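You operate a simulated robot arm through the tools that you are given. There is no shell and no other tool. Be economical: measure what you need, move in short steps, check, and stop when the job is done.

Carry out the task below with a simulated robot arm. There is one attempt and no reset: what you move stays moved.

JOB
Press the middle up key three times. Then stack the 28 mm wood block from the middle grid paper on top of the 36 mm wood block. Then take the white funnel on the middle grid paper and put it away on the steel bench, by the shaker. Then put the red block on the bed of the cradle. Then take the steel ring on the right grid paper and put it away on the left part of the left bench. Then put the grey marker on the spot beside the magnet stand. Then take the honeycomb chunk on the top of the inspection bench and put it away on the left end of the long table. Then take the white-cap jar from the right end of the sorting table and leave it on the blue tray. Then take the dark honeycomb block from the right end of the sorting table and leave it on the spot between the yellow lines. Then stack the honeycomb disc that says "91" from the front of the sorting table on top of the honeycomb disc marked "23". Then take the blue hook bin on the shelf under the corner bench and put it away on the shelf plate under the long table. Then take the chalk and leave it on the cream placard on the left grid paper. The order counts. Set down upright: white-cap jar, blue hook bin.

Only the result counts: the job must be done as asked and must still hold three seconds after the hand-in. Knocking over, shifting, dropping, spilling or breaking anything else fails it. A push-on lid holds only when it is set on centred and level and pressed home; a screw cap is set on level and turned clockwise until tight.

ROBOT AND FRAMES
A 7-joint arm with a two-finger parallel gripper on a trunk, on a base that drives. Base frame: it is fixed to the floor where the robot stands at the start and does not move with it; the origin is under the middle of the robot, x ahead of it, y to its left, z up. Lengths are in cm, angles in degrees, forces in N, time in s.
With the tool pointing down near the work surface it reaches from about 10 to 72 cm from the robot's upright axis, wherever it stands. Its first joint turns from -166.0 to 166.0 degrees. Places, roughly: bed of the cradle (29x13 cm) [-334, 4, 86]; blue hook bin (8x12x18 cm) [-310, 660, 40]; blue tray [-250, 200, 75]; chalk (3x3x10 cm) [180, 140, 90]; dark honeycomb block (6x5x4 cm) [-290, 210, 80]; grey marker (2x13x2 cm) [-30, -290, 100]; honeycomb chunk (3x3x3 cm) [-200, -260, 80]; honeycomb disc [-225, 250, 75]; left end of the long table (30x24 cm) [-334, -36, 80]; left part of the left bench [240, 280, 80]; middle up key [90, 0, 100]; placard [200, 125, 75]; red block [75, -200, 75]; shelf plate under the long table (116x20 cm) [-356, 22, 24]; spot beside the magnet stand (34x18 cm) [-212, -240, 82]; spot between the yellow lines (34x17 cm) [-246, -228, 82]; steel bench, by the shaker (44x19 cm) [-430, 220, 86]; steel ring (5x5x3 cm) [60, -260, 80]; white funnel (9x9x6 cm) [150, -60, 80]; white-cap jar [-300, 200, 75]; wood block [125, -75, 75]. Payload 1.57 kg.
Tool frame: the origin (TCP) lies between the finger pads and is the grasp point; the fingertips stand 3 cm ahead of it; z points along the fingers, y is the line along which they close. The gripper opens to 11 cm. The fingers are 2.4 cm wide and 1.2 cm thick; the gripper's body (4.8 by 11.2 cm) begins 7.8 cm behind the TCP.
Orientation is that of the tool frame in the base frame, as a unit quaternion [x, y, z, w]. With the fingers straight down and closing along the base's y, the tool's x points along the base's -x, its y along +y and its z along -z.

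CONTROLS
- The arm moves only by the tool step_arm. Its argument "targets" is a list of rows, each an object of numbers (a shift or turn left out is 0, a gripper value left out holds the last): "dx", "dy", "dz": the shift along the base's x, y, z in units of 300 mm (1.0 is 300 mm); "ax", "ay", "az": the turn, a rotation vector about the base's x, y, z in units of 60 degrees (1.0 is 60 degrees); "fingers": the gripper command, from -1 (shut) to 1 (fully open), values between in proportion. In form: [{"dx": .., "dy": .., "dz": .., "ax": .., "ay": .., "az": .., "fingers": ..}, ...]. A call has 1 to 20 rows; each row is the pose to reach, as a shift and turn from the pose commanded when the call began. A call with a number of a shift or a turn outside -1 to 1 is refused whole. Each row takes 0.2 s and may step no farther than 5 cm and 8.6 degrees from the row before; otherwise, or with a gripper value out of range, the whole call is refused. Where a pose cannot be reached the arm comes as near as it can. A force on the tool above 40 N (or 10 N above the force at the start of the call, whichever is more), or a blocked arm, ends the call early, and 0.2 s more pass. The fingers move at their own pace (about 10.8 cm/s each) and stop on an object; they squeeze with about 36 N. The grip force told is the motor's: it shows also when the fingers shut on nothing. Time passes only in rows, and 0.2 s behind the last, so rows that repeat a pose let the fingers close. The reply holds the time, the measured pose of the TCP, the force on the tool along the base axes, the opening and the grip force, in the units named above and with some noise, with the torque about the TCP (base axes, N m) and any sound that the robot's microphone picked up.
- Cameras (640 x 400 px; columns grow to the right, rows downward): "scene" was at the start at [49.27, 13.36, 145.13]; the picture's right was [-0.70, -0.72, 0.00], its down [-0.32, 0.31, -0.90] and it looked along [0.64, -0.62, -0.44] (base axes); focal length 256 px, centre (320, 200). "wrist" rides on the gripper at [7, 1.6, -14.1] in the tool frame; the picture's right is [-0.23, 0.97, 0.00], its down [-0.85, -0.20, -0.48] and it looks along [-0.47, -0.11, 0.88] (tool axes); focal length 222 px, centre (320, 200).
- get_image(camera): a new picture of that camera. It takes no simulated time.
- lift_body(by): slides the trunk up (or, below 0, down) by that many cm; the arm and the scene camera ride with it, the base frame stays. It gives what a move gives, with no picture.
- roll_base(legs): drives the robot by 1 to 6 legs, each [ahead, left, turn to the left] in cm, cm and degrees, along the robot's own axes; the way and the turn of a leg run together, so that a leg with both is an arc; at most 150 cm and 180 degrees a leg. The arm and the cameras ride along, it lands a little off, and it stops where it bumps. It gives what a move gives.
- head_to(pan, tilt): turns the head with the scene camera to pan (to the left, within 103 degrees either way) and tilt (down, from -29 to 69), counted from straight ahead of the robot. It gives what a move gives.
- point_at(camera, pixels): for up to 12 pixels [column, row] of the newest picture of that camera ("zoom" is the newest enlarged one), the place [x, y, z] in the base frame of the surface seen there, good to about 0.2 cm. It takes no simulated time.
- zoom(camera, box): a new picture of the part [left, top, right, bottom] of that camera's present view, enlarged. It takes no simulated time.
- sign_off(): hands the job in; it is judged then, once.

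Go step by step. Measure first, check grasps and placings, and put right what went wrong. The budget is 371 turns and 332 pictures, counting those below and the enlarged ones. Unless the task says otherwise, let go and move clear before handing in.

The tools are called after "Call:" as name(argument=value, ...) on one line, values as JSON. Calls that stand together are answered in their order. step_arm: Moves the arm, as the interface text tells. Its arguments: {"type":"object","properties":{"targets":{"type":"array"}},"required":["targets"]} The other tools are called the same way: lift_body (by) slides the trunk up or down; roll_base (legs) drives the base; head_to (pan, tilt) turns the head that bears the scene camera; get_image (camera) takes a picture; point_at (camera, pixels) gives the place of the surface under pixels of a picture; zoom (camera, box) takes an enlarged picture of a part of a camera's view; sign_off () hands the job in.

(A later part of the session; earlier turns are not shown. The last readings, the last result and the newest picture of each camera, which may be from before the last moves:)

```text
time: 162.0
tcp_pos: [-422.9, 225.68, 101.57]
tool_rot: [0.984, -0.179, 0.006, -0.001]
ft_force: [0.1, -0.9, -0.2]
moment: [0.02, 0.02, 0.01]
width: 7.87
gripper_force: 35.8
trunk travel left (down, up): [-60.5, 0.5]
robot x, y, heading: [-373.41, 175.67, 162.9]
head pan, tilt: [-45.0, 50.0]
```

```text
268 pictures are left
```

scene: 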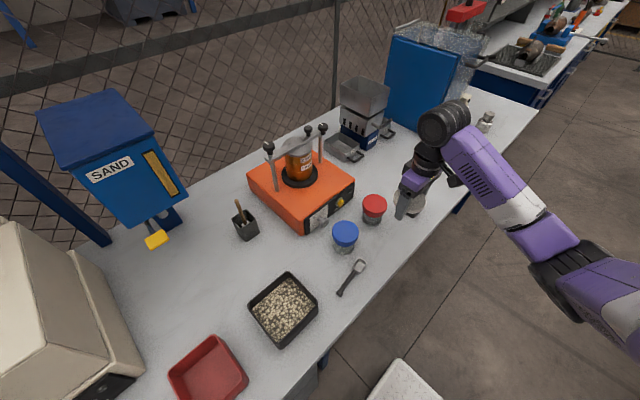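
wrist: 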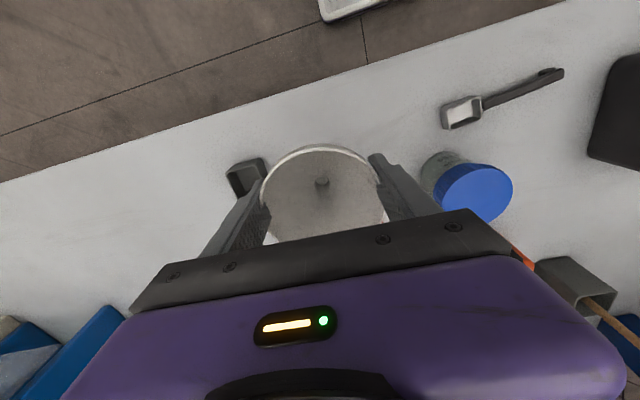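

Clear. I lower to just above the bench, then feel for contact.

Call:
step_arm(targets=[{"dz": -0.15}, {"dz": -0.28}, {"dz": -0.335}, {"dz": -0.35}, {"dz": -0.36}])

Call:
zoom(camera="scene", box=[330, 130, 490, 250])

```text
time: 163.2
tcp_pos: [-423.01, 225.72, 90.87]
tool_rot: [0.984, -0.179, 0.006, -0.002]
ft_force: [0.3, -0.4, -0.3]
moment: [0.01, -0.02, -0.03]
width: 7.83
gripper_force: 36.2
trunk travel left (down, up): [-60.5, 0.5]
robot x, y, heading: [-373.88, 175.36, 163.0]
head pan, tilt: [-45.0, 50.0]
```

```text
3.33 times, centred on (410, 190) of scene
```

zoom: 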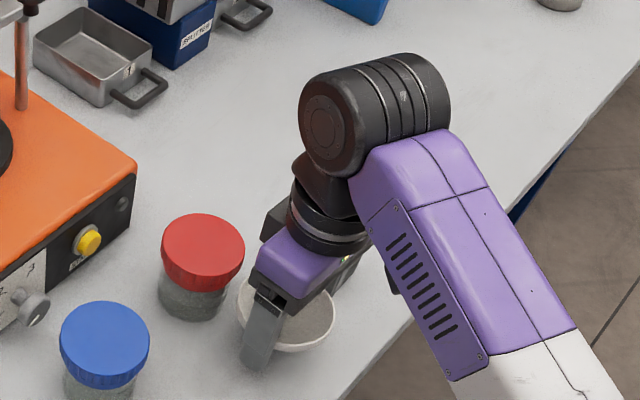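

Call:
step_arm(targets=[{"dz": -0.008}, {"dz": -0.016}, {"dz": -0.022}, {"dz": -0.028}])

```text
time: 164.2
tcp_pos: [-422.94, 225.83, 90.3]
tool_rot: [0.984, -0.179, 0.005, -0.003]
ft_force: [0.5, -1.9, 30.9]
moment: [0.03, 0.24, 0.08]
width: 7.91
gripper_force: 35.9
trunk travel left (down, up): [-60.5, 0.5]
robot x, y, heading: [-373.45, 175.47, 162.9]
head pan, tilt: [-45.0, 50.0]
```

Contact at 31 N. I ease up, open slowly, and rise straight.

Call:
step_arm(targets=[{"dz": 0.012}, {"dz": 0.012, "fingers": 0.5}, {"dz": 0.012, "fingers": 0.6}, {"dz": 0.012, "fingers": 0.8}, {"dz": 0.012, "fingers": 0.95}, {"dz": 0.012}, {"dz": 0.12}, {"dz": 0.27}, {"dz": 0.42}, {"dz": 0.57}, {"dz": 0.72}, {"dz": 0.87}, {"dz": 0.99}])

Call:
zoom(camera="scene", box=[310, 130, 490, 265])

```text
time: 167.0
tcp_pos: [-423.17, 225.65, 119.73]
tool_rot: [0.984, -0.18, 0.006, -0.002]
ft_force: [0.0, 0.3, -0.4]
moment: [0.01, 0.0, -0.04]
width: 10.73
gripper_force: 0.2
trunk travel left (down, up): [-60.5, 0.5]
robot x, y, heading: [-373.74, 175.51, 162.9]
head pan, tilt: [-45.0, 50.0]
```

```text
2.96 times, centred on (400, 198) of scene
```

zoom: 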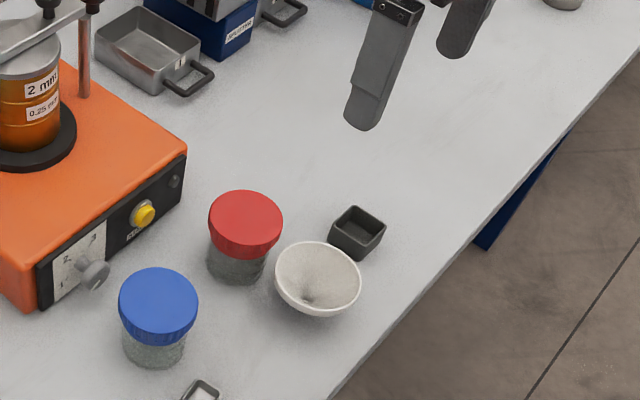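

The funnel stands well by the shaker. Now I pull the arm in and retrace the way; at the aisle I slide left.

Call:
step_arm(targets=[{"dx": 0.08, "dy": -0.1, "dz": 0.08, "fingers": -1}, {"dx": 0.18, "dy": -0.2, "dz": 0.16}, {"dx": 0.28, "dy": -0.3, "dz": 0.24}, {"dx": 0.36, "dy": -0.38, "dz": 0.3}])

Call:
roll_base(legs=[[0, 135, 0], [0, 127, 0]])

Call:
head_to(pan=-103, tilt=30)

Call:
get_image(camera="scene")

```text
time: 168.0
tcp_pos: [-412.1, 214.43, 128.72]
tool_rot: [0.984, -0.181, 0.006, -0.001]
ft_force: [-0.3, 0.0, -0.3]
moment: [-0.05, -0.05, 0.0]
width: 0.01
gripper_force: 21.2
trunk travel left (down, up): [-60.5, 0.5]
robot x, y, heading: [-373.51, 175.31, 162.8]
head pan, tilt: [-45.0, 50.0]
```

```text
time: 180.8
tcp_pos: [-490.76, -35.92, 128.65]
tool_rot: [0.982, -0.189, 0.006, -0.001]
ft_force: [-0.7, 0.3, 0.4]
moment: [0.03, -0.01, -0.04]
width: 0.02
gripper_force: 21.0
trunk travel left (down, up): [-60.5, 0.5]
robot x, y, heading: [-452.98, -75.3, 161.9]
head pan, tilt: [-45.0, 50.0]
```

```text
time: 182.1
tcp_pos: [-490.7, -35.87, 128.61]
tool_rot: [0.982, -0.19, 0.006, -0.002]
ft_force: [-0.5, 0.4, -0.7]
moment: [0.01, 0.01, -0.02]
width: 0.01
gripper_force: 20.8
trunk travel left (down, up): [-60.5, 0.5]
robot x, y, heading: [-452.54, -75.39, 161.6]
head pan, tilt: [-103.0, 30.0]
```

```text
265 pictures are left
```

scene: 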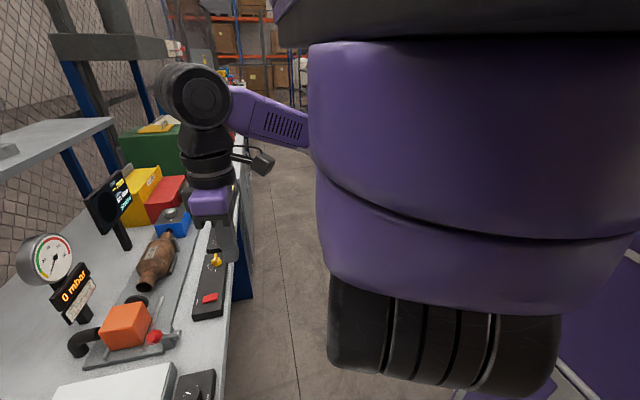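

Now I reverse through the same lane (435 cm) to the open floor before the right bench.

Call:
roll_base(legs=[[-145, 0, 0.2], [-145, 0, 0], [-140, 0, 0]])

Call:
roll_base(legs=[[0, -5, -90], [0, 0, -90]])

Call:
head_to(pan=0, tilt=35)

Call:
get_image(camera="scene")

```text
time: 202.7
tcp_pos: [-80.55, -166.04, 128.7]
tool_rot: [0.983, -0.182, 0.006, -0.001]
ft_force: [0.6, -0.1, -0.1]
moment: [0.0, 0.0, 0.03]
width: 0.0
gripper_force: 21.6
trunk travel left (down, up): [-60.5, 0.5]
robot x, y, heading: [-41.96, -204.89, 163.1]
head pan, tilt: [-103.0, 30.0]
```

```text
time: 210.7
tcp_pos: [-0.12, -241.89, 128.62]
tool_rot: [0.184, 0.983, -0.001, -0.005]
ft_force: [0.3, 0.5, 0.2]
moment: [-0.01, 0.01, -0.04]
width: 0.0
gripper_force: 21.1
trunk travel left (down, up): [-60.5, 0.5]
robot x, y, heading: [-38.55, -202.52, -17.7]
head pan, tilt: [-103.0, 30.0]
```

```text
time: 212.5
tcp_pos: [-0.24, -241.98, 128.67]
tool_rot: [0.183, 0.983, -0.001, -0.006]
ft_force: [-0.3, 0.2, -0.8]
moment: [0.02, 0.03, 0.0]
width: 0.0
gripper_force: 21.2
trunk travel left (down, up): [-60.5, 0.5]
robot x, y, heading: [-38.0, -202.71, -17.6]
head pan, tilt: [0.0, 35.0]
```

```text
264 pictures are left
```

scene: 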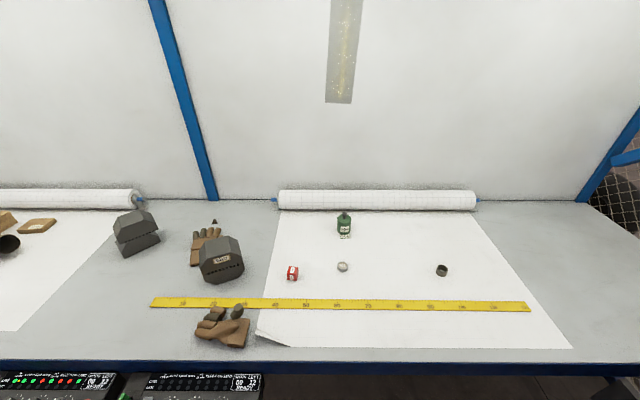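

Right bench in view: red block (293,272), rings at (342,267) and (441,270). I measure.

Call:
point_at(camera="scene", pixels=[[293, 270], [342, 265], [441, 268], [343, 222], [222, 262], [224, 330], [150, 303], [320, 365], [120, 365], [230, 390], [340, 320], [250, 340]])

Call:
zoom(camera="scene", box=[190, 200, 470, 360])

```text
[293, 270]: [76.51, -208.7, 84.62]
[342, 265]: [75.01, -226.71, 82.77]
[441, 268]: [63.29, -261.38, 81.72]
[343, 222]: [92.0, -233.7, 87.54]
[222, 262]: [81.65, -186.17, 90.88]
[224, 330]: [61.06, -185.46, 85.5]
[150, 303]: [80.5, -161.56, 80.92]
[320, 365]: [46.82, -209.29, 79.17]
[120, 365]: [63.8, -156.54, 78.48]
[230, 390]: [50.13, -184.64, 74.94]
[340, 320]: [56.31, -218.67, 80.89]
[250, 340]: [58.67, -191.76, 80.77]
```

```text
2.29 times, centred on (330, 280) of scene
```

zoom: 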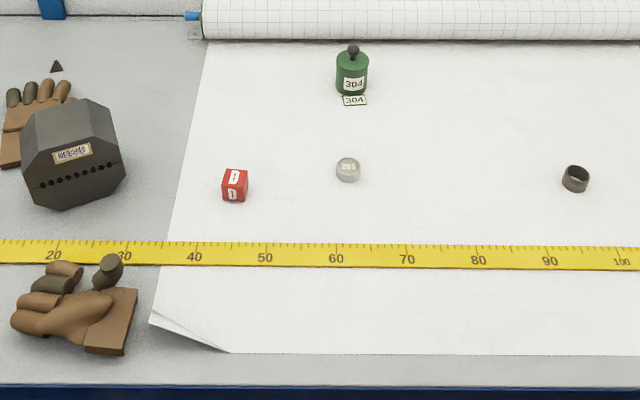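

Red cube centre ≈ (76.5,-208.7), top 84.6. I move ahead 32 and left 40 to stand before it.

Call:
roll_base(legs=[[0, 40, 0], [32, 0, 0]])

Call:
head_to(pan=-10, tilt=50)

Call:
zoom(camera="scene", box=[200, 150, 440, 300])

```text
time: 216.8
tcp_pos: [42.49, -213.47, 128.55]
tool_rot: [0.185, 0.983, -0.001, -0.005]
ft_force: [0.0, 0.0, 0.4]
moment: [0.0, 0.0, -0.01]
width: 0.0
gripper_force: 22.1
trunk travel left (down, up): [-60.5, 0.5]
robot x, y, heading: [4.38, -174.38, -17.9]
head pan, tilt: [0.0, 35.0]
```

```text
time: 217.5
tcp_pos: [42.53, -213.43, 128.64]
tool_rot: [0.185, 0.983, -0.001, -0.006]
ft_force: [0.7, -0.7, -0.7]
moment: [0.0, 0.01, 0.01]
width: 0.02
gripper_force: 21.7
trunk travel left (down, up): [-60.5, 0.5]
robot x, y, heading: [4.35, -174.5, -17.6]
head pan, tilt: [-10.0, 50.0]
```

```text
2.67 times, centred on (320, 225) of scene
```

zoom: 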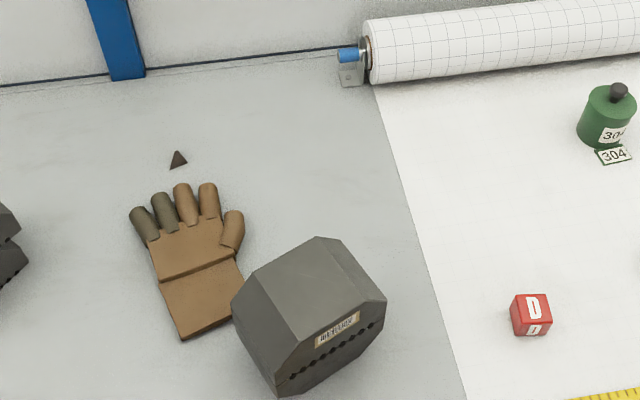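

Call:
zoom(camera="scene", box=[380, 240, 430, 290])

Call:
point_at(camera="zoom", pixels=[[320, 200], [200, 100], [300, 150], [250, 200]])

```text
8.00 times, centred on (405, 265) of scene
```

zoom: 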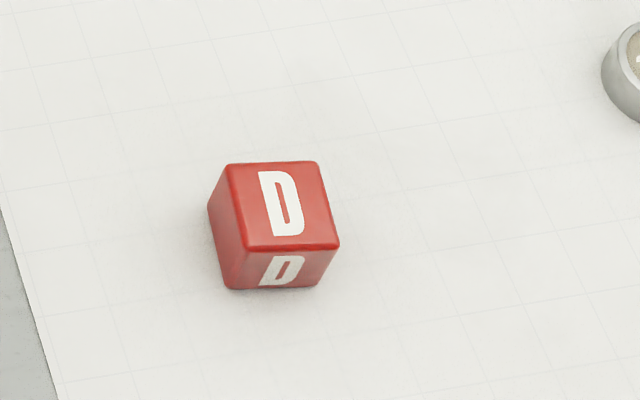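

```text
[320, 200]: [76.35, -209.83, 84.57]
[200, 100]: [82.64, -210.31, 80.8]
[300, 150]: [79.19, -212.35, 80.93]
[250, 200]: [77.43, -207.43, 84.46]
```

Call:
point_at(camera="zoom", pixels=[[232, 168], [314, 166], [334, 244], [249, 245], [283, 205]])

```text
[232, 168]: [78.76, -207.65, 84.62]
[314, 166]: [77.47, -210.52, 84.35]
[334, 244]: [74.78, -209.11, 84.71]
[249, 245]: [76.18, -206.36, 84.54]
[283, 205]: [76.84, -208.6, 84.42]
```

Cube centre (76.8,-208.5), yaw ≈ -26°. I move over it with fingers partly open.

Call:
step_arm(targets=[{"dx": 0.16, "dy": 0.02, "fingers": 0.2}, {"dx": 0.32, "dy": 0.04}, {"dx": 0.48, "dy": 0.07}, {"dx": 0.64, "dy": 0.1, "az": -0.03}, {"dx": 0.8, "dy": 0.13, "az": -0.06}, {"dx": 0.96, "dy": 0.15, "az": -0.08}])

Call:
step_arm(targets=[{"dx": 0.1, "dy": 0.01, "dz": -0.1}, {"dx": 0.183, "dy": 0.013, "dz": -0.2}, {"dx": 0.183, "dy": 0.013, "dz": -0.35}, {"dx": 0.183, "dy": 0.013, "dz": -0.5}, {"dx": 0.183, "dy": 0.013, "dz": -0.65}, {"dx": 0.183, "dy": 0.013, "dz": -0.8}, {"dx": 0.183, "dy": 0.013, "dz": -0.95}])

Call:
get_image(camera="wrist")

```text
time: 218.9
tcp_pos: [71.23, -208.98, 128.51]
tool_rot: [0.226, 0.974, -0.002, -0.006]
ft_force: [-1.3, -0.2, 0.3]
moment: [0.02, -0.03, -0.02]
width: 6.6
gripper_force: 0.1
trunk travel left (down, up): [-60.5, 0.5]
robot x, y, heading: [4.52, -174.14, -17.5]
head pan, tilt: [-10.0, 50.0]
```

```text
time: 220.5
tcp_pos: [76.7, -208.76, 100.11]
tool_rot: [0.226, 0.974, -0.001, -0.007]
ft_force: [-0.3, -0.6, 0.1]
moment: [0.01, -0.01, -0.01]
width: 6.62
gripper_force: 0.1
trunk travel left (down, up): [-60.5, 0.5]
robot x, y, heading: [4.56, -174.12, -17.5]
head pan, tilt: [-10.0, 50.0]
```

```text
260 pictures are left
```

wrist: 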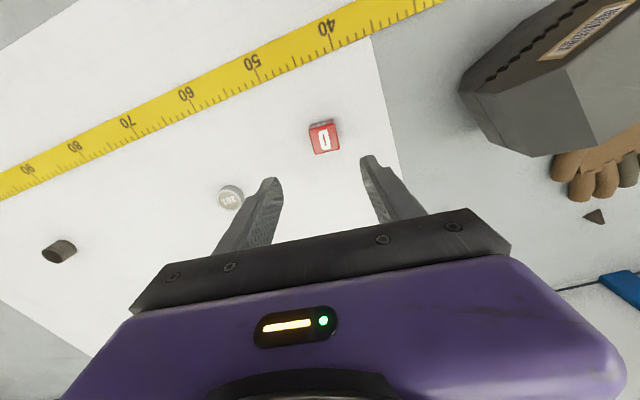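

The cube is centred. I descend and grip.

Call:
step_arm(targets=[{"dx": 0.004, "dy": 0.008, "dz": -0.15}, {"dx": 0.004, "dy": 0.008, "dz": -0.3}, {"dx": 0.004, "dy": 0.008, "dz": -0.45}, {"dx": 0.004, "dy": 0.008, "dz": -0.525}, {"dx": 0.004, "dy": 0.008, "dz": -0.525, "fingers": -1}, {"dx": 0.004, "dy": 0.008, "dz": -0.525}, {"dx": 0.004, "dy": 0.008, "dz": -0.525}, {"dx": 0.004, "dy": 0.008, "dz": -0.4}, {"dx": 0.004, "dy": 0.008, "dz": -0.25}, {"dx": 0.004, "dy": 0.008, "dz": -0.1}, {"dx": 0.004, "dy": 0.008, "dz": 0.05}, {"dx": 0.004, "dy": 0.008, "dz": 0.2}, {"dx": 0.004, "dy": 0.008, "dz": 0.35}, {"dx": 0.004, "dy": 0.008, "dz": 0.5}])

Call:
get_image(camera="wrist")

```text
time: 223.5
tcp_pos: [76.73, -208.32, 115.04]
tool_rot: [0.226, 0.974, -0.001, -0.007]
ft_force: [-0.5, -0.1, 0.1]
moment: [-0.02, 0.0, 0.0]
width: 3.51
gripper_force: 36.1
trunk travel left (down, up): [-60.5, 0.5]
robot x, y, heading: [4.27, -174.41, -17.7]
head pan, tilt: [-10.0, 50.0]
```

```text
259 pictures are left
```

wrist: 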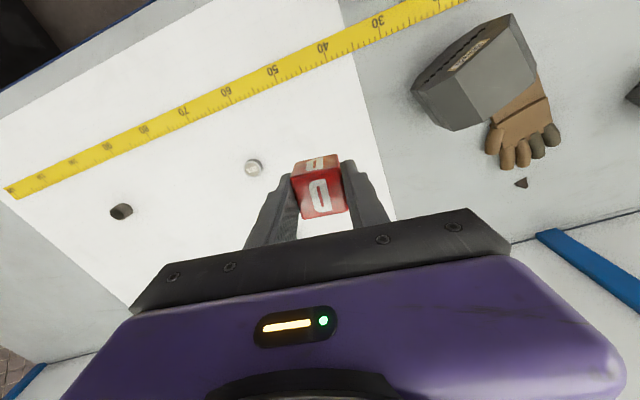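

Cube held (3.51 cm, bottom 3.5 below TCP). I bring the arm in and drive back to the lane.

Call:
step_arm(targets=[{"dx": -0.14, "dy": -0.04, "dz": 0.06}, {"dx": -0.28, "dy": -0.08, "dz": 0.12}, {"dx": -0.42, "dy": -0.12, "dz": 0.18}, {"dx": -0.56, "dy": -0.16, "dz": 0.24}, {"dx": -0.7, "dy": -0.2, "dz": 0.3}, {"dx": -0.84, "dy": -0.24, "dz": 0.36}, {"dx": -0.9, "dy": -0.24, "dz": 0.42}])

Call:
roll_base(legs=[[-32, -42, 0], [0, 0, 90], [0, 0, 90]])

```text
time: 225.1
tcp_pos: [49.98, -215.56, 127.75]
tool_rot: [0.225, 0.974, -0.001, -0.005]
ft_force: [-0.6, -0.1, -1.0]
moment: [0.0, 0.04, 0.0]
width: 3.52
gripper_force: 36.0
trunk travel left (down, up): [-60.5, 0.5]
robot x, y, heading: [4.13, -174.2, -17.6]
head pan, tilt: [-10.0, 50.0]
```

```text
time: 231.3
tcp_pos: [11.9, -171.14, 127.65]
tool_rot: [-0.423, 0.906, -0.004, -0.004]
ft_force: [-0.7, -0.1, 0.3]
moment: [-0.02, -0.04, -0.03]
width: 3.53
gripper_force: 36.1
trunk travel left (down, up): [-60.5, 0.5]
robot x, y, heading: [-39.34, -205.57, 58.2]
head pan, tilt: [-10.0, 50.0]
stopped in leg 2: the robot was blocked; the commanded pose is now the measured one
```

Blocked at heading 58°, my rear just touches something behind. I move ahead 10 and go on turning.

Call:
roll_base(legs=[[12, 0, 0], [0, 0, 60], [0, 0, 44]])

Call:
head_to(pan=80, tilt=30)

Call:
get_image(camera="scene")

```text
time: 237.2
tcp_pos: [-78.59, -154.03, 127.72]
tool_rot: [0.975, -0.224, 0.005, -0.001]
ft_force: [-0.9, -0.5, -1.0]
moment: [0.01, 0.0, -0.04]
width: 3.54
gripper_force: 36.3
trunk travel left (down, up): [-60.5, 0.5]
robot x, y, heading: [-33.53, -195.1, 162.2]
head pan, tilt: [-10.0, 50.0]
```

```text
time: 238.8
tcp_pos: [-78.6, -154.12, 127.7]
tool_rot: [0.975, -0.224, 0.005, -0.001]
ft_force: [0.4, -0.3, 0.7]
moment: [0.01, 0.0, 0.02]
width: 3.51
gripper_force: 36.3
trunk travel left (down, up): [-60.5, 0.5]
robot x, y, heading: [-33.14, -194.86, 162.3]
head pan, tilt: [80.0, 30.0]
```

```text
258 pictures are left
```

scene: 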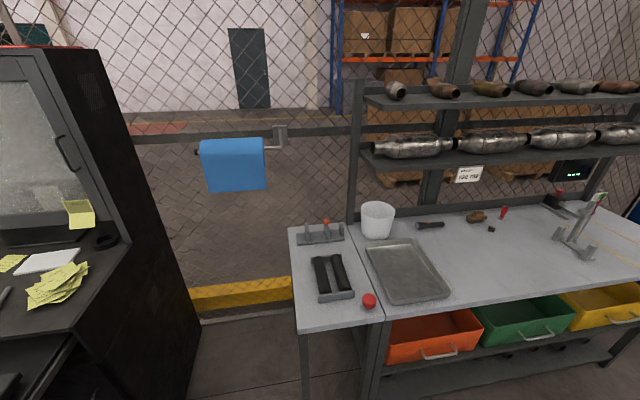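

Fine. I drive up the lane to the aisle in front of the long table.

Call:
roll_base(legs=[[140, 13, 0], [138, 0, 0]])

Call:
head_to(pan=-60, tilt=35)

Call:
get_image(camera="scene")

```text
time: 252.3
tcp_pos: [-348.29, -84.69, 127.77]
tool_rot: [0.976, -0.219, 0.005, -0.001]
ft_force: [-0.8, -0.4, 0.2]
moment: [0.0, 0.03, 0.0]
width: 3.52
gripper_force: 35.8
trunk travel left (down, up): [-60.5, 0.5]
robot x, y, heading: [-302.2, -125.52, 163.1]
head pan, tilt: [80.0, 30.0]
```

```text
time: 254.6
tcp_pos: [-348.34, -84.6, 127.69]
tool_rot: [0.976, -0.219, 0.006, -0.001]
ft_force: [0.0, -0.5, 0.3]
moment: [0.02, 0.03, 0.02]
width: 3.53
gripper_force: 36.0
trunk travel left (down, up): [-60.5, 0.5]
robot x, y, heading: [-301.99, -125.31, 163.2]
head pan, tilt: [-60.0, 35.0]
```

```text
257 pictures are left
```

scene: 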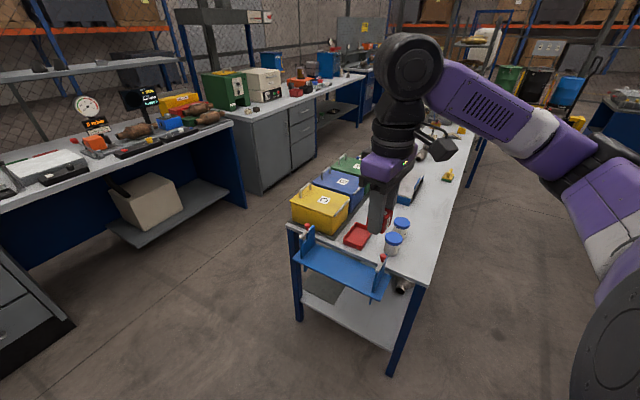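

Call:
point_at(camera="scene", pixels=[[345, 270], [430, 270], [385, 265], [355, 237], [398, 225], [390, 240], [410, 185], [447, 175], [460, 150], [322, 205], [290, 225], [388, 365]])

Call:
zoom(camera="scene", box=[280, 100, 500, 300])

```text
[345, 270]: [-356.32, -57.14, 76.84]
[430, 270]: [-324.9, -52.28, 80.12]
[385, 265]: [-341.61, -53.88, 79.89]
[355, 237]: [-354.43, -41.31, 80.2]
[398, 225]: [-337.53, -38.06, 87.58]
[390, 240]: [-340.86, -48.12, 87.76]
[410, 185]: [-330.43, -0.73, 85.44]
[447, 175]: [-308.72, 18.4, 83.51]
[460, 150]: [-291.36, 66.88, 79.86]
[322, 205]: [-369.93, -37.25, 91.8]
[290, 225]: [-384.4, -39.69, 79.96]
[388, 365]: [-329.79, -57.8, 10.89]
```

```text
2.00 times, centred on (390, 200) of scene
```

zoom: 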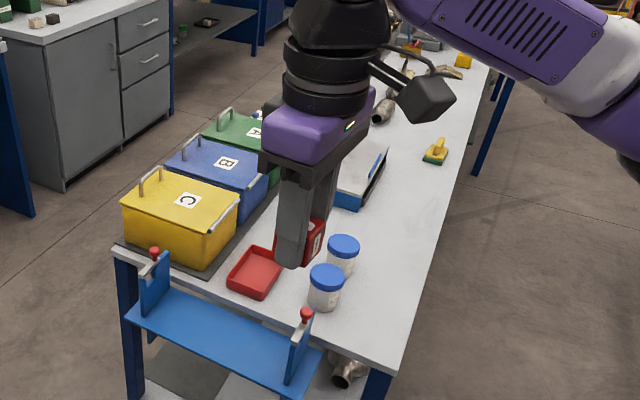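

The cradle is the blue tray with a white bed at about (-333,3). I slide right 88 along the front of the table.

Call:
roll_base(legs=[[0, -88, -1]])

Call:
head_to(pan=0, tilt=45)

Call:
get_image(camera="scene")

```text
time: 259.2
tcp_pos: [-320.72, 0.77, 127.64]
tool_rot: [0.973, -0.23, 0.006, -0.002]
ft_force: [-1.0, 0.2, -0.6]
moment: [-0.02, -0.01, -0.01]
width: 3.5
gripper_force: 35.9
trunk travel left (down, up): [-60.5, 0.5]
robot x, y, heading: [-275.68, -41.08, 161.8]
head pan, tilt: [-60.0, 35.0]
```

```text
time: 260.5
tcp_pos: [-320.78, 0.8, 127.67]
tool_rot: [0.973, -0.229, 0.006, -0.002]
ft_force: [-0.3, 0.4, -0.6]
moment: [-0.02, -0.01, -0.01]
width: 3.54
gripper_force: 36.0
trunk travel left (down, up): [-60.5, 0.5]
robot x, y, heading: [-275.62, -41.13, 161.9]
head pan, tilt: [0.0, 45.0]
```

```text
255 pictures are left
```

scene: 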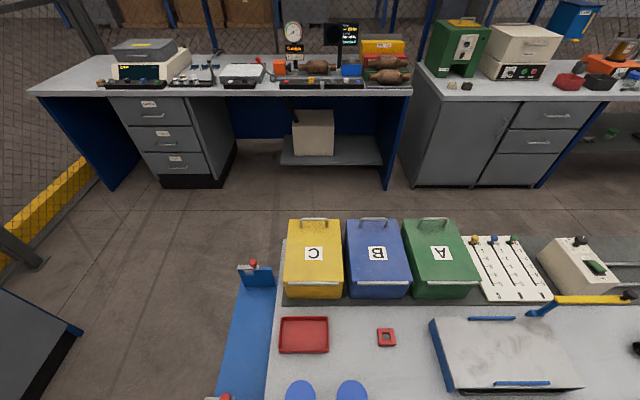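

The cradle with its flat bed is at (505,352). I measure the bed.

Call:
head_to(pan=-25, tilt=60)

Call:
get_image(camera="scene")

```text
time: 261.4
tcp_pos: [-320.78, 0.73, 127.69]
tool_rot: [0.973, -0.229, 0.006, -0.001]
ft_force: [-0.3, 0.2, -0.2]
moment: [-0.02, 0.0, 0.0]
width: 3.5
gripper_force: 35.8
trunk travel left (down, up): [-60.5, 0.5]
robot x, y, heading: [-275.86, -41.13, 161.9]
head pan, tilt: [-25.0, 60.0]
```

```text
254 pictures are left
```

scene: 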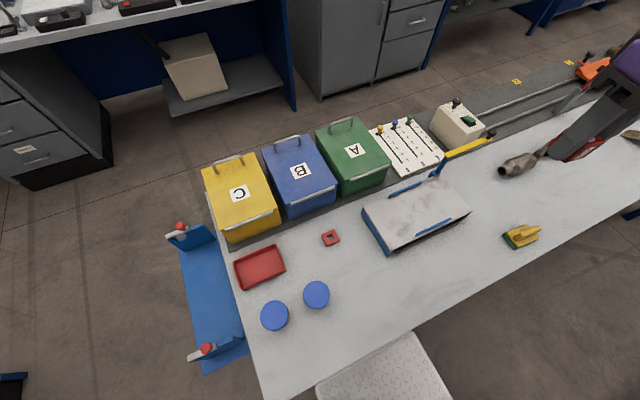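

Call:
zoom(camera="scene", box=[340, 130, 500, 260])

Call:
point_at(camera="scene", pixels=[[370, 205], [390, 245], [440, 180], [465, 210], [418, 210], [405, 200], [430, 225], [450, 195], [412, 188], [425, 230], [380, 225], [300, 320]])

```text
3.08 times, centred on (420, 195) of scene
```

zoom: 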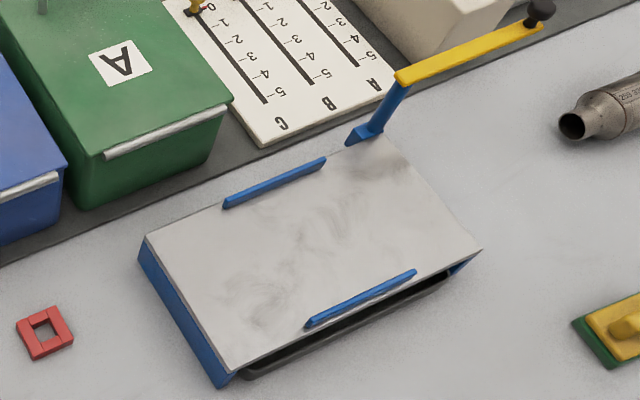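

```text
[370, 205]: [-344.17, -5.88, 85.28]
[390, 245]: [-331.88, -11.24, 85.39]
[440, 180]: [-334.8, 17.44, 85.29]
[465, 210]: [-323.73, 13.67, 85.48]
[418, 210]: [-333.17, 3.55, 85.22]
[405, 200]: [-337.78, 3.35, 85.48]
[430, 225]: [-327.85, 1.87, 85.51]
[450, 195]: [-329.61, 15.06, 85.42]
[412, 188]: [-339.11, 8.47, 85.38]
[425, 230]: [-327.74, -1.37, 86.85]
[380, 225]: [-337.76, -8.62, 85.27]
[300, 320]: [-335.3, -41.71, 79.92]
```

The bed is flat at z 85.4, centre (-333.7,3.5). I carry the cube over it and lower.

Call:
step_arm(targets=[{"dx": -0.14, "dy": 0.03}, {"dx": -0.28, "dy": 0.06}, {"dx": -0.43, "dy": 0.092}, {"dx": -0.43, "dy": 0.092, "dz": -0.15}, {"dx": -0.43, "dy": 0.092, "dz": -0.3}, {"dx": -0.43, "dy": 0.092, "dz": -0.45}, {"dx": -0.43, "dy": 0.092, "dz": -0.6}, {"dx": -0.43, "dy": 0.092, "dz": -0.75}, {"dx": -0.43, "dy": 0.092, "dz": -0.9}, {"dx": -0.43, "dy": 0.092, "dz": -1.0}])

Call:
step_arm(targets=[{"dz": -0.12}, {"dz": -0.22}, {"dz": -0.27}])

Call:
zoom(camera="scene", box=[340, 110, 500, 260])

```text
time: 263.6
tcp_pos: [-333.66, 3.42, 97.86]
tool_rot: [0.973, -0.229, 0.005, -0.002]
ft_force: [0.3, 0.7, -0.4]
moment: [-0.02, 0.04, -0.01]
width: 3.5
gripper_force: 36.2
trunk travel left (down, up): [-60.5, 0.5]
robot x, y, heading: [-275.28, -40.86, 161.7]
head pan, tilt: [-25.0, 60.0]
```

```text
time: 264.4
tcp_pos: [-333.57, 3.41, 89.61]
tool_rot: [0.973, -0.229, 0.005, -0.001]
ft_force: [-0.2, 0.4, -0.2]
moment: [-0.02, 0.02, 0.03]
width: 3.53
gripper_force: 36.2
trunk travel left (down, up): [-60.5, 0.5]
robot x, y, heading: [-275.51, -40.93, 161.9]
head pan, tilt: [-25.0, 60.0]
```

```text
2.67 times, centred on (420, 185) of scene
```

zoom: 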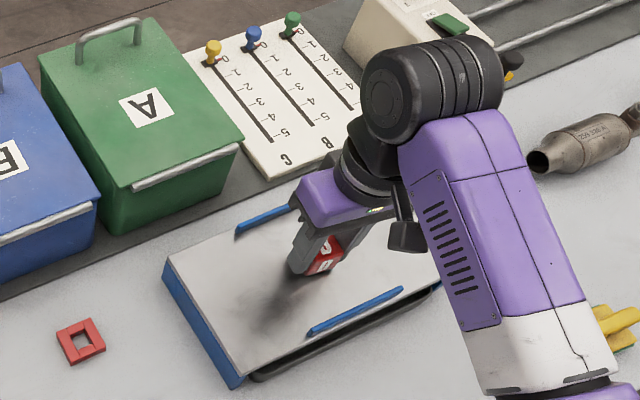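

Call:
step_arm(targets=[{"dz": -0.01}, {"dz": -0.018}, {"dz": -0.024}, {"dz": -0.028}])

```text
time: 265.4
tcp_pos: [-333.73, 3.52, 88.74]
tool_rot: [0.973, -0.229, 0.006, -0.001]
ft_force: [-0.3, -0.1, 0.0]
moment: [-0.01, 0.01, -0.02]
width: 3.5
gripper_force: 35.6
trunk travel left (down, up): [-60.5, 0.5]
robot x, y, heading: [-275.55, -40.94, 161.9]
head pan, tilt: [-25.0, 60.0]
```

Call:
step_arm(targets=[{"dz": -0.004}, {"dz": -0.008}, {"dz": -0.012}, {"dz": -0.015}])

```text
time: 266.4
tcp_pos: [-333.76, 3.57, 88.52]
tool_rot: [0.974, -0.228, 0.003, -0.003]
ft_force: [-1.4, -1.4, 33.0]
moment: [-0.21, 0.01, 0.01]
width: 3.56
gripper_force: 35.6
trunk travel left (down, up): [-60.5, 0.5]
robot x, y, heading: [-275.61, -40.9, 162.0]
head pan, tilt: [-25.0, 60.0]
```

Contact at 33 N. Ease up, open, and rise.

Call:
step_arm(targets=[{"dz": 0.01}, {"dz": 0.01, "fingers": -0.1}, {"dz": 0.01}, {"dz": 0.01}, {"dz": 0.1}, {"dz": 0.25}, {"dz": 0.4}, {"dz": 0.55}, {"dz": 0.7}, {"dz": 0.85}, {"dz": 1.0}])

Call:
zoom(camera="scene", box=[340, 110, 500, 260])

```text
time: 268.8
tcp_pos: [-333.62, 3.57, 118.31]
tool_rot: [0.973, -0.229, 0.005, -0.001]
ft_force: [-0.7, -0.6, 0.7]
moment: [0.01, 0.01, -0.01]
width: 4.95
gripper_force: 0.1
trunk travel left (down, up): [-60.5, 0.5]
robot x, y, heading: [-275.45, -41.0, 162.0]
head pan, tilt: [-25.0, 60.0]
```

```text
2.67 times, centred on (420, 185) of scene
```

zoom: 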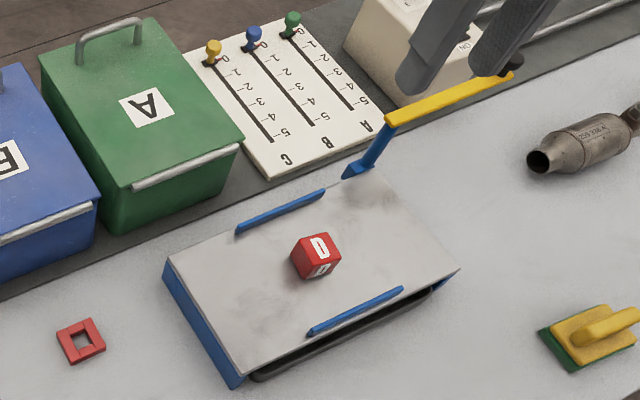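

The cube sits on the bed. Next the steel ring at (63,-261): I retract and retrace to the right bench.

Call:
step_arm(targets=[{"dx": 0.1, "dy": -0.05, "dz": 0.1, "fingers": -1}, {"dx": 0.22, "dy": -0.1, "dz": 0.2}, {"dx": 0.35, "dy": -0.13, "dz": 0.3}])

Call:
roll_base(legs=[[0, 88, 0], [-140, 0, 0], [-138, -8, 0]])

Call:
roll_base(legs=[[0, 0, -90], [0, 0, -90]])

```text
time: 269.6
tcp_pos: [-323.09, -0.48, 127.21]
tool_rot: [0.974, -0.228, 0.005, -0.002]
ft_force: [-0.1, 0.2, -0.4]
moment: [-0.04, 0.03, 0.01]
width: 0.0
gripper_force: 20.9
trunk travel left (down, up): [-60.5, 0.5]
robot x, y, heading: [-275.64, -41.09, 161.8]
head pan, tilt: [-25.0, 60.0]
```

```text
time: 287.4
tcp_pos: [-81.22, -159.8, 127.33]
tool_rot: [0.974, -0.226, 0.006, -0.001]
ft_force: [0.5, 1.1, 0.1]
moment: [-0.01, -0.01, 0.03]
width: 0.01
gripper_force: 21.0
trunk travel left (down, up): [-60.5, 0.5]
robot x, y, heading: [-33.42, -200.13, 162.2]
head pan, tilt: [-25.0, 60.0]
```

```text
time: 295.4
tcp_pos: [14.24, -240.36, 127.34]
tool_rot: [0.228, 0.974, -0.001, -0.007]
ft_force: [-0.4, 0.3, -0.2]
moment: [0.02, -0.04, 0.01]
width: 0.0
gripper_force: 21.8
trunk travel left (down, up): [-60.5, 0.5]
robot x, y, heading: [-33.56, -200.0, -18.1]
head pan, tilt: [-25.0, 60.0]
```

Call:
roll_base(legs=[[30, -8, 0]])

Call:
head_to(pan=-10, tilt=50)

Call:
get_image(camera="scene")

```text
time: 297.5
tcp_pos: [39.95, -257.48, 127.3]
tool_rot: [0.229, 0.973, -0.002, -0.005]
ft_force: [0.6, 0.2, 0.0]
moment: [-0.01, 0.02, 0.0]
width: 0.02
gripper_force: 20.9
trunk travel left (down, up): [-60.5, 0.5]
robot x, y, heading: [-7.45, -216.5, -18.0]
head pan, tilt: [-25.0, 60.0]
```

```text
time: 298.3
tcp_pos: [39.92, -257.26, 127.2]
tool_rot: [0.229, 0.973, 0.0, -0.006]
ft_force: [0.7, -0.3, -0.2]
moment: [0.0, -0.01, 0.02]
width: 0.0
gripper_force: 21.1
trunk travel left (down, up): [-60.5, 0.5]
robot x, y, heading: [-7.9, -216.81, -18.1]
head pan, tilt: [-10.0, 50.0]
```

```text
250 pictures are left
```

scene: 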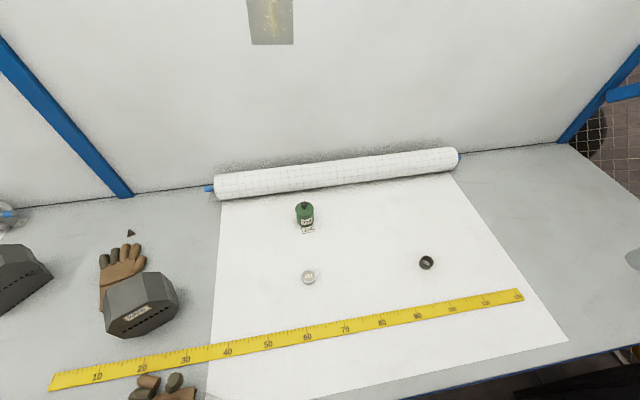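

Call:
zoom(camera="scene", box=[405, 240, 455, 280])

Call:
zoom(camera="scene", box=[290, 255, 330, 290])

Call:
point_at(camera="scene", pixels=[[426, 256], [426, 269], [420, 263], [432, 262], [426, 262], [308, 276]])

```text
10.00 times, centred on (430, 260) of scene
```

zoom: 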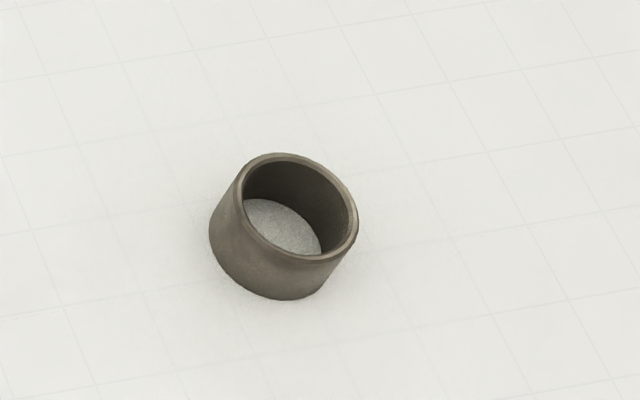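

```text
11.43 times, centred on (310, 272) of scene
```

zoom: 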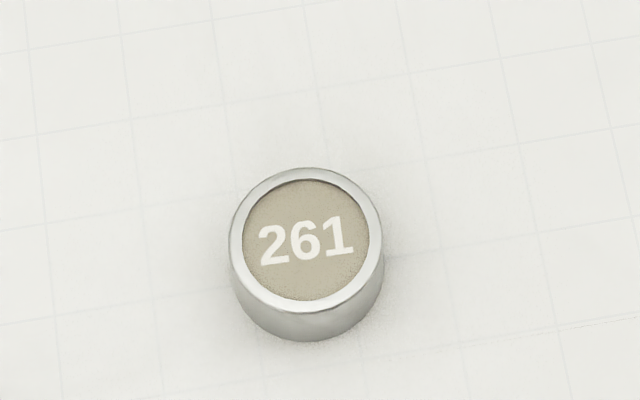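

```text
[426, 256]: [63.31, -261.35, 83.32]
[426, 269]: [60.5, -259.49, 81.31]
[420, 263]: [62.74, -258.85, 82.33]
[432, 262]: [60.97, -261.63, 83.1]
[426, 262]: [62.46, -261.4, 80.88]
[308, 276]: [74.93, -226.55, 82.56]
```

The steel ring is the plain one at (426,262). I measure its rim.

Call:
zoom(camera="scene", box=[405, 240, 455, 280])

Call:
point_at(camera="zoom", pixels=[[242, 195], [355, 218], [282, 157], [308, 258], [260, 162], [330, 172], [268, 245], [348, 240], [285, 230]])

```text
10.00 times, centred on (430, 260) of scene
```

zoom: 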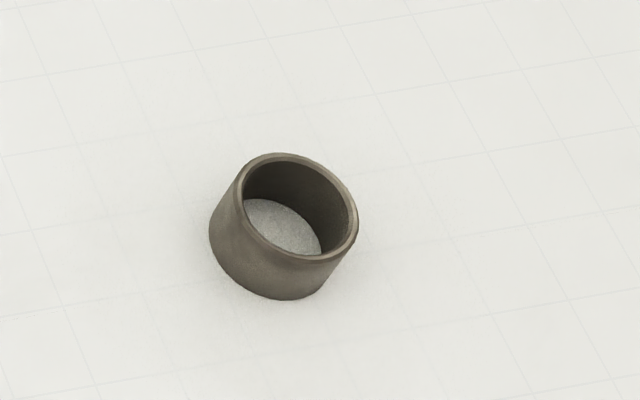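

```text
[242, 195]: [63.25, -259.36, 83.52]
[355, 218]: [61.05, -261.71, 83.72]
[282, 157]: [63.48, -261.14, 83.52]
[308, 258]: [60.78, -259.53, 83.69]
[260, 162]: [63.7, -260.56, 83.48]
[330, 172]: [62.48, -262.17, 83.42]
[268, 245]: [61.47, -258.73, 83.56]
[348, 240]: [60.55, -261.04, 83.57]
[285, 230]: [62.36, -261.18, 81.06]
```

Ring centre (62.1,-260.5), top 83.5. I go over it, fingers 6.6 open.

Call:
step_arm(targets=[{"dx": 0.15, "dy": -0.02, "fingers": 0.2}, {"dx": 0.3, "dy": -0.04}, {"dx": 0.45, "dy": -0.06}, {"dx": 0.6, "dy": -0.08}, {"dx": 0.74, "dy": -0.103}, {"dx": 0.74, "dy": -0.103, "dz": -0.15}, {"dx": 0.74, "dy": -0.103, "dz": -0.3}, {"dx": 0.74, "dy": -0.103, "dz": -0.45}, {"dx": 0.74, "dy": -0.103, "dz": -0.6}, {"dx": 0.74, "dy": -0.103, "dz": -0.75}, {"dx": 0.74, "dy": -0.103, "dz": -0.9}, {"dx": 0.74, "dy": -0.103, "dz": -1.0}])

Call:
get_image(camera="wrist")

```text
time: 300.9
tcp_pos: [62.24, -260.43, 97.22]
tool_rot: [0.229, 0.973, -0.002, -0.005]
ft_force: [0.6, -0.8, -0.1]
moment: [0.0, 0.0, -0.02]
width: 6.6
gripper_force: 0.0
trunk travel left (down, up): [-60.5, 0.5]
robot x, y, heading: [-7.55, -217.13, -18.0]
head pan, tilt: [-10.0, 50.0]
```

```text
246 pictures are left
```

wrist: 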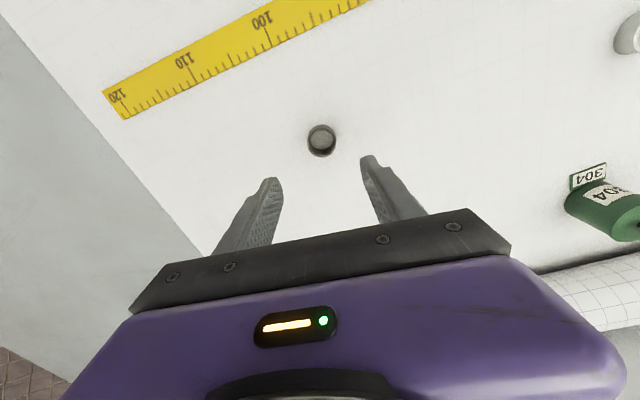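

Nearly centred. I descend and grip, then lift.

Call:
step_arm(targets=[{"dx": -0.01, "dy": 0.005, "dz": -0.15}, {"dx": -0.01, "dy": 0.005, "dz": -0.3}, {"dx": -0.01, "dy": 0.005, "dz": -0.4}, {"dx": -0.01, "dy": 0.005, "dz": -0.435}, {"dx": -0.01, "dy": 0.005, "dz": -0.435, "fingers": -1}, {"dx": -0.01, "dy": 0.005, "dz": -0.435}, {"dx": -0.01, "dy": 0.005, "dz": -0.435}])

Call:
step_arm(targets=[{"dz": 0.1}, {"dz": 0.25}, {"dz": 0.4}, {"dz": 0.55}, {"dz": 0.7}, {"dz": 0.85}, {"dz": 1.0}])

Call:
get_image(camera="wrist")

```text
time: 302.5
tcp_pos: [61.92, -260.34, 84.17]
tool_rot: [0.23, 0.973, -0.001, -0.006]
ft_force: [-0.3, -0.2, 0.3]
moment: [0.0, -0.02, -0.02]
width: 3.84
gripper_force: 35.8
trunk travel left (down, up): [-60.5, 0.5]
robot x, y, heading: [-7.54, -216.4, -18.0]
head pan, tilt: [-10.0, 50.0]
```

```text
time: 304.1
tcp_pos: [61.97, -260.24, 114.21]
tool_rot: [0.229, 0.973, -0.001, -0.006]
ft_force: [0.0, 0.5, -0.4]
moment: [0.01, 0.0, -0.05]
width: 3.87
gripper_force: 35.5
trunk travel left (down, up): [-60.5, 0.5]
robot x, y, heading: [-7.55, -217.53, -18.2]
head pan, tilt: [-10.0, 50.0]
```

```text
245 pictures are left
```

wrist: 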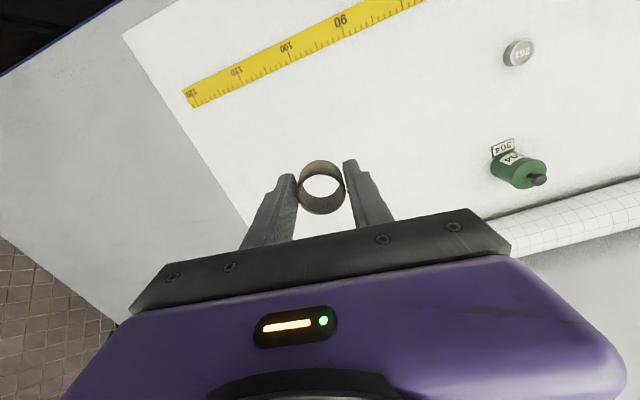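

Ring held (3.85 cm, bottom 3.3 below the TCP). The left bench is co-linear beyond the grading desk; I retract the arm, then back off and turn to face along +72°.

Call:
step_arm(targets=[{"dx": -0.15, "dy": 0.05, "dz": 0.08}, {"dx": -0.3, "dy": 0.1, "dz": 0.16}, {"dx": -0.45, "dy": 0.15, "dz": 0.24}, {"dx": -0.6, "dy": 0.2, "dz": 0.32}, {"dx": -0.75, "dy": 0.24, "dz": 0.4}])

Call:
roll_base(legs=[[-10, 35, 0], [0, 0, 90]])

Call:
head_to(pan=20, tilt=30)

Call:
get_image(camera="scene")

```text
refused: row 1 steps farther than a row can; nothing moved
```

```text
time: 310.3
tcp_pos: [36.44, -110.36, 114.17]
tool_rot: [-0.53, 0.848, -0.005, -0.003]
ft_force: [-0.5, -0.1, -0.4]
moment: [0.0, 0.01, -0.04]
width: 3.87
gripper_force: 36.7
trunk travel left (down, up): [-60.5, 0.5]
robot x, y, heading: [-6.4, -179.97, 72.5]
head pan, tilt: [-10.0, 50.0]
```

```text
time: 311.2
tcp_pos: [36.48, -110.38, 114.07]
tool_rot: [-0.53, 0.848, -0.005, -0.002]
ft_force: [0.1, 0.3, -1.6]
moment: [0.01, -0.01, -0.04]
width: 3.86
gripper_force: 36.1
trunk travel left (down, up): [-60.5, 0.5]
robot x, y, heading: [-6.74, -180.5, 72.4]
head pan, tilt: [20.0, 30.0]
```

```text
244 pictures are left
```

scene: 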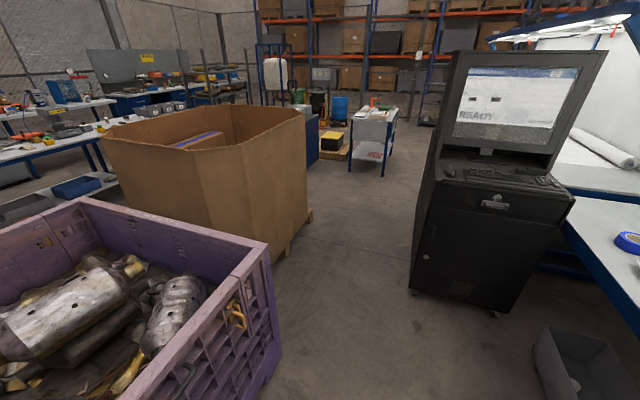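

The base turned fine (the arm move was refused for step size). I measure the lane ahead and retract the arm now.

Call:
point_at(camera="scene", pixels=[[262, 248], [280, 345], [310, 212], [285, 255], [410, 290], [440, 62], [378, 172], [420, 130], [575, 200], [350, 300], [300, 118], [495, 312]])

Call:
step_arm(targets=[{"dx": -0.04, "dy": -0.12, "dz": 0.07}, {"dx": -0.08, "dy": -0.24, "dz": 0.14}, {"dx": -0.12, "dy": -0.36, "dz": 0.21}, {"dx": -0.16, "dy": -0.48, "dz": 0.28}, {"dx": -0.2, "dy": -0.6, "dz": 0.35}, {"dx": -0.22, "dy": -0.68, "dz": 0.4}])

```text
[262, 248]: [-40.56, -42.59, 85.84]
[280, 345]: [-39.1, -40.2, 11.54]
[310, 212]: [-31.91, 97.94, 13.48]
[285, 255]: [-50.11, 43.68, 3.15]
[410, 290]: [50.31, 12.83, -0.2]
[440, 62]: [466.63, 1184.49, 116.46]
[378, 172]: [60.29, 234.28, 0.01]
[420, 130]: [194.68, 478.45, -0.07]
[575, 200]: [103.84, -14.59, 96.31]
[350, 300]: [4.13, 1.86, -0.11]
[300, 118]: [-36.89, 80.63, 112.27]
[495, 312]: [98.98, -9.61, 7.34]
```

```text
time: 312.6
tcp_pos: [29.9, -130.58, 126.15]
tool_rot: [-0.531, 0.848, -0.005, -0.003]
ft_force: [0.5, 0.9, -0.8]
moment: [-0.03, 0.01, 0.0]
width: 3.87
gripper_force: 36.4
trunk travel left (down, up): [-60.5, 0.5]
robot x, y, heading: [-6.34, -180.0, 72.7]
head pan, tilt: [20.0, 30.0]
```

The lane past the desk is clear (desk n≥43, crate/bin n≤-25). I drive along it.

Call:
roll_base(legs=[[70, 42, -0.6], [140, 10, 0]])

Call:
head_to(pan=-25, tilt=25)

Call:
get_image(camera="scene")

```text
time: 319.9
tcp_pos: [24.91, -2.79, 126.1]
tool_rot: [-0.527, 0.85, -0.005, -0.004]
ft_force: [0.0, 0.8, -0.1]
moment: [-0.07, 0.04, 0.04]
width: 3.88
gripper_force: 36.6
trunk travel left (down, up): [-60.5, 0.5]
robot x, y, heading: [-11.57, -51.95, 71.6]
head pan, tilt: [20.0, 30.0]
stopped in leg 2: the robot was blocked; the commanded pose is now the measured one
```

```text
time: 321.0
tcp_pos: [25.03, -3.02, 126.12]
tool_rot: [-0.526, 0.851, -0.005, -0.003]
ft_force: [-0.3, -0.4, -1.4]
moment: [0.02, 0.02, -0.03]
width: 3.86
gripper_force: 35.8
trunk travel left (down, up): [-60.5, 0.5]
robot x, y, heading: [-11.17, -51.83, 71.9]
head pan, tilt: [-25.0, 25.0]
```

```text
243 pictures are left
```

scene: 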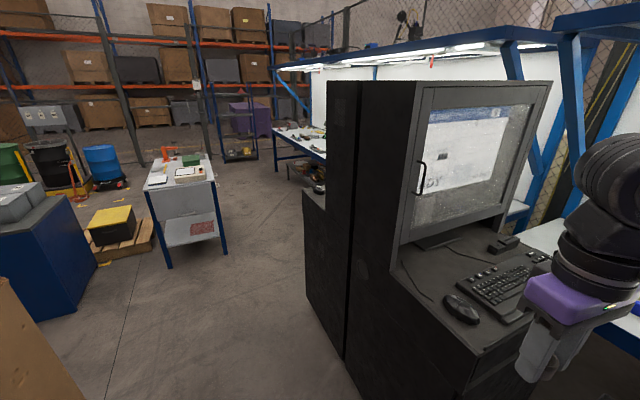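

Blocked near the crate corner at my left rear. I shift right 5, go ahead past the crate, then continue.

Call:
roll_base(legs=[[0, -5, 0]])

Call:
roll_base(legs=[[55, 2, 0], [60, 6, 0]])

Call:
head_to(pan=-40, tilt=25)

Call:
get_image(camera="scene")

```text
time: 321.9
tcp_pos: [29.85, -4.38, 125.99]
tool_rot: [-0.526, 0.851, -0.005, -0.004]
ft_force: [-0.5, 0.2, -0.7]
moment: [0.02, 0.02, 0.02]
width: 3.85
gripper_force: 36.1
trunk travel left (down, up): [-60.5, 0.5]
robot x, y, heading: [-6.67, -53.6, 71.8]
head pan, tilt: [-25.0, 25.0]
```

```text
time: 325.7
tcp_pos: [45.14, 49.99, 126.33]
tool_rot: [-0.522, 0.853, -0.004, 0.003]
ft_force: [-0.1, -0.4, -0.4]
moment: [-0.03, -0.01, 0.0]
width: 3.84
gripper_force: 35.3
trunk travel left (down, up): [-60.5, 0.5]
robot x, y, heading: [8.64, 1.59, 72.0]
head pan, tilt: [-25.0, 25.0]
stopped in leg 2: the robot was blocked; the commanded pose is now the measured one
```

```text
time: 326.4
tcp_pos: [45.11, 49.96, 126.47]
tool_rot: [-0.521, 0.853, -0.003, 0.004]
ft_force: [0.2, 0.4, -0.6]
moment: [-0.02, -0.01, 0.01]
width: 3.84
gripper_force: 35.7
trunk travel left (down, up): [-60.5, 0.5]
robot x, y, heading: [8.64, 1.36, 71.8]
head pan, tilt: [-40.0, 25.0]
```

```text
242 pictures are left
```

scene: 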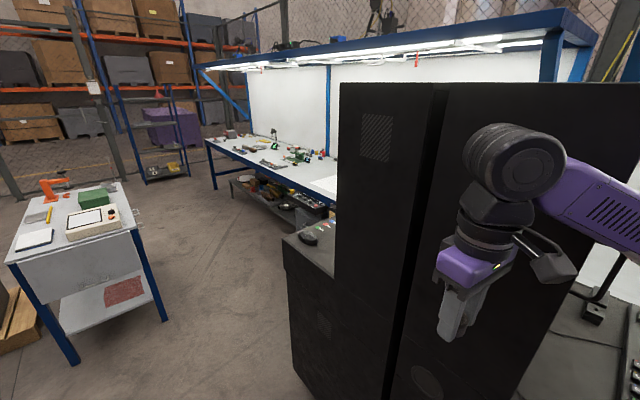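

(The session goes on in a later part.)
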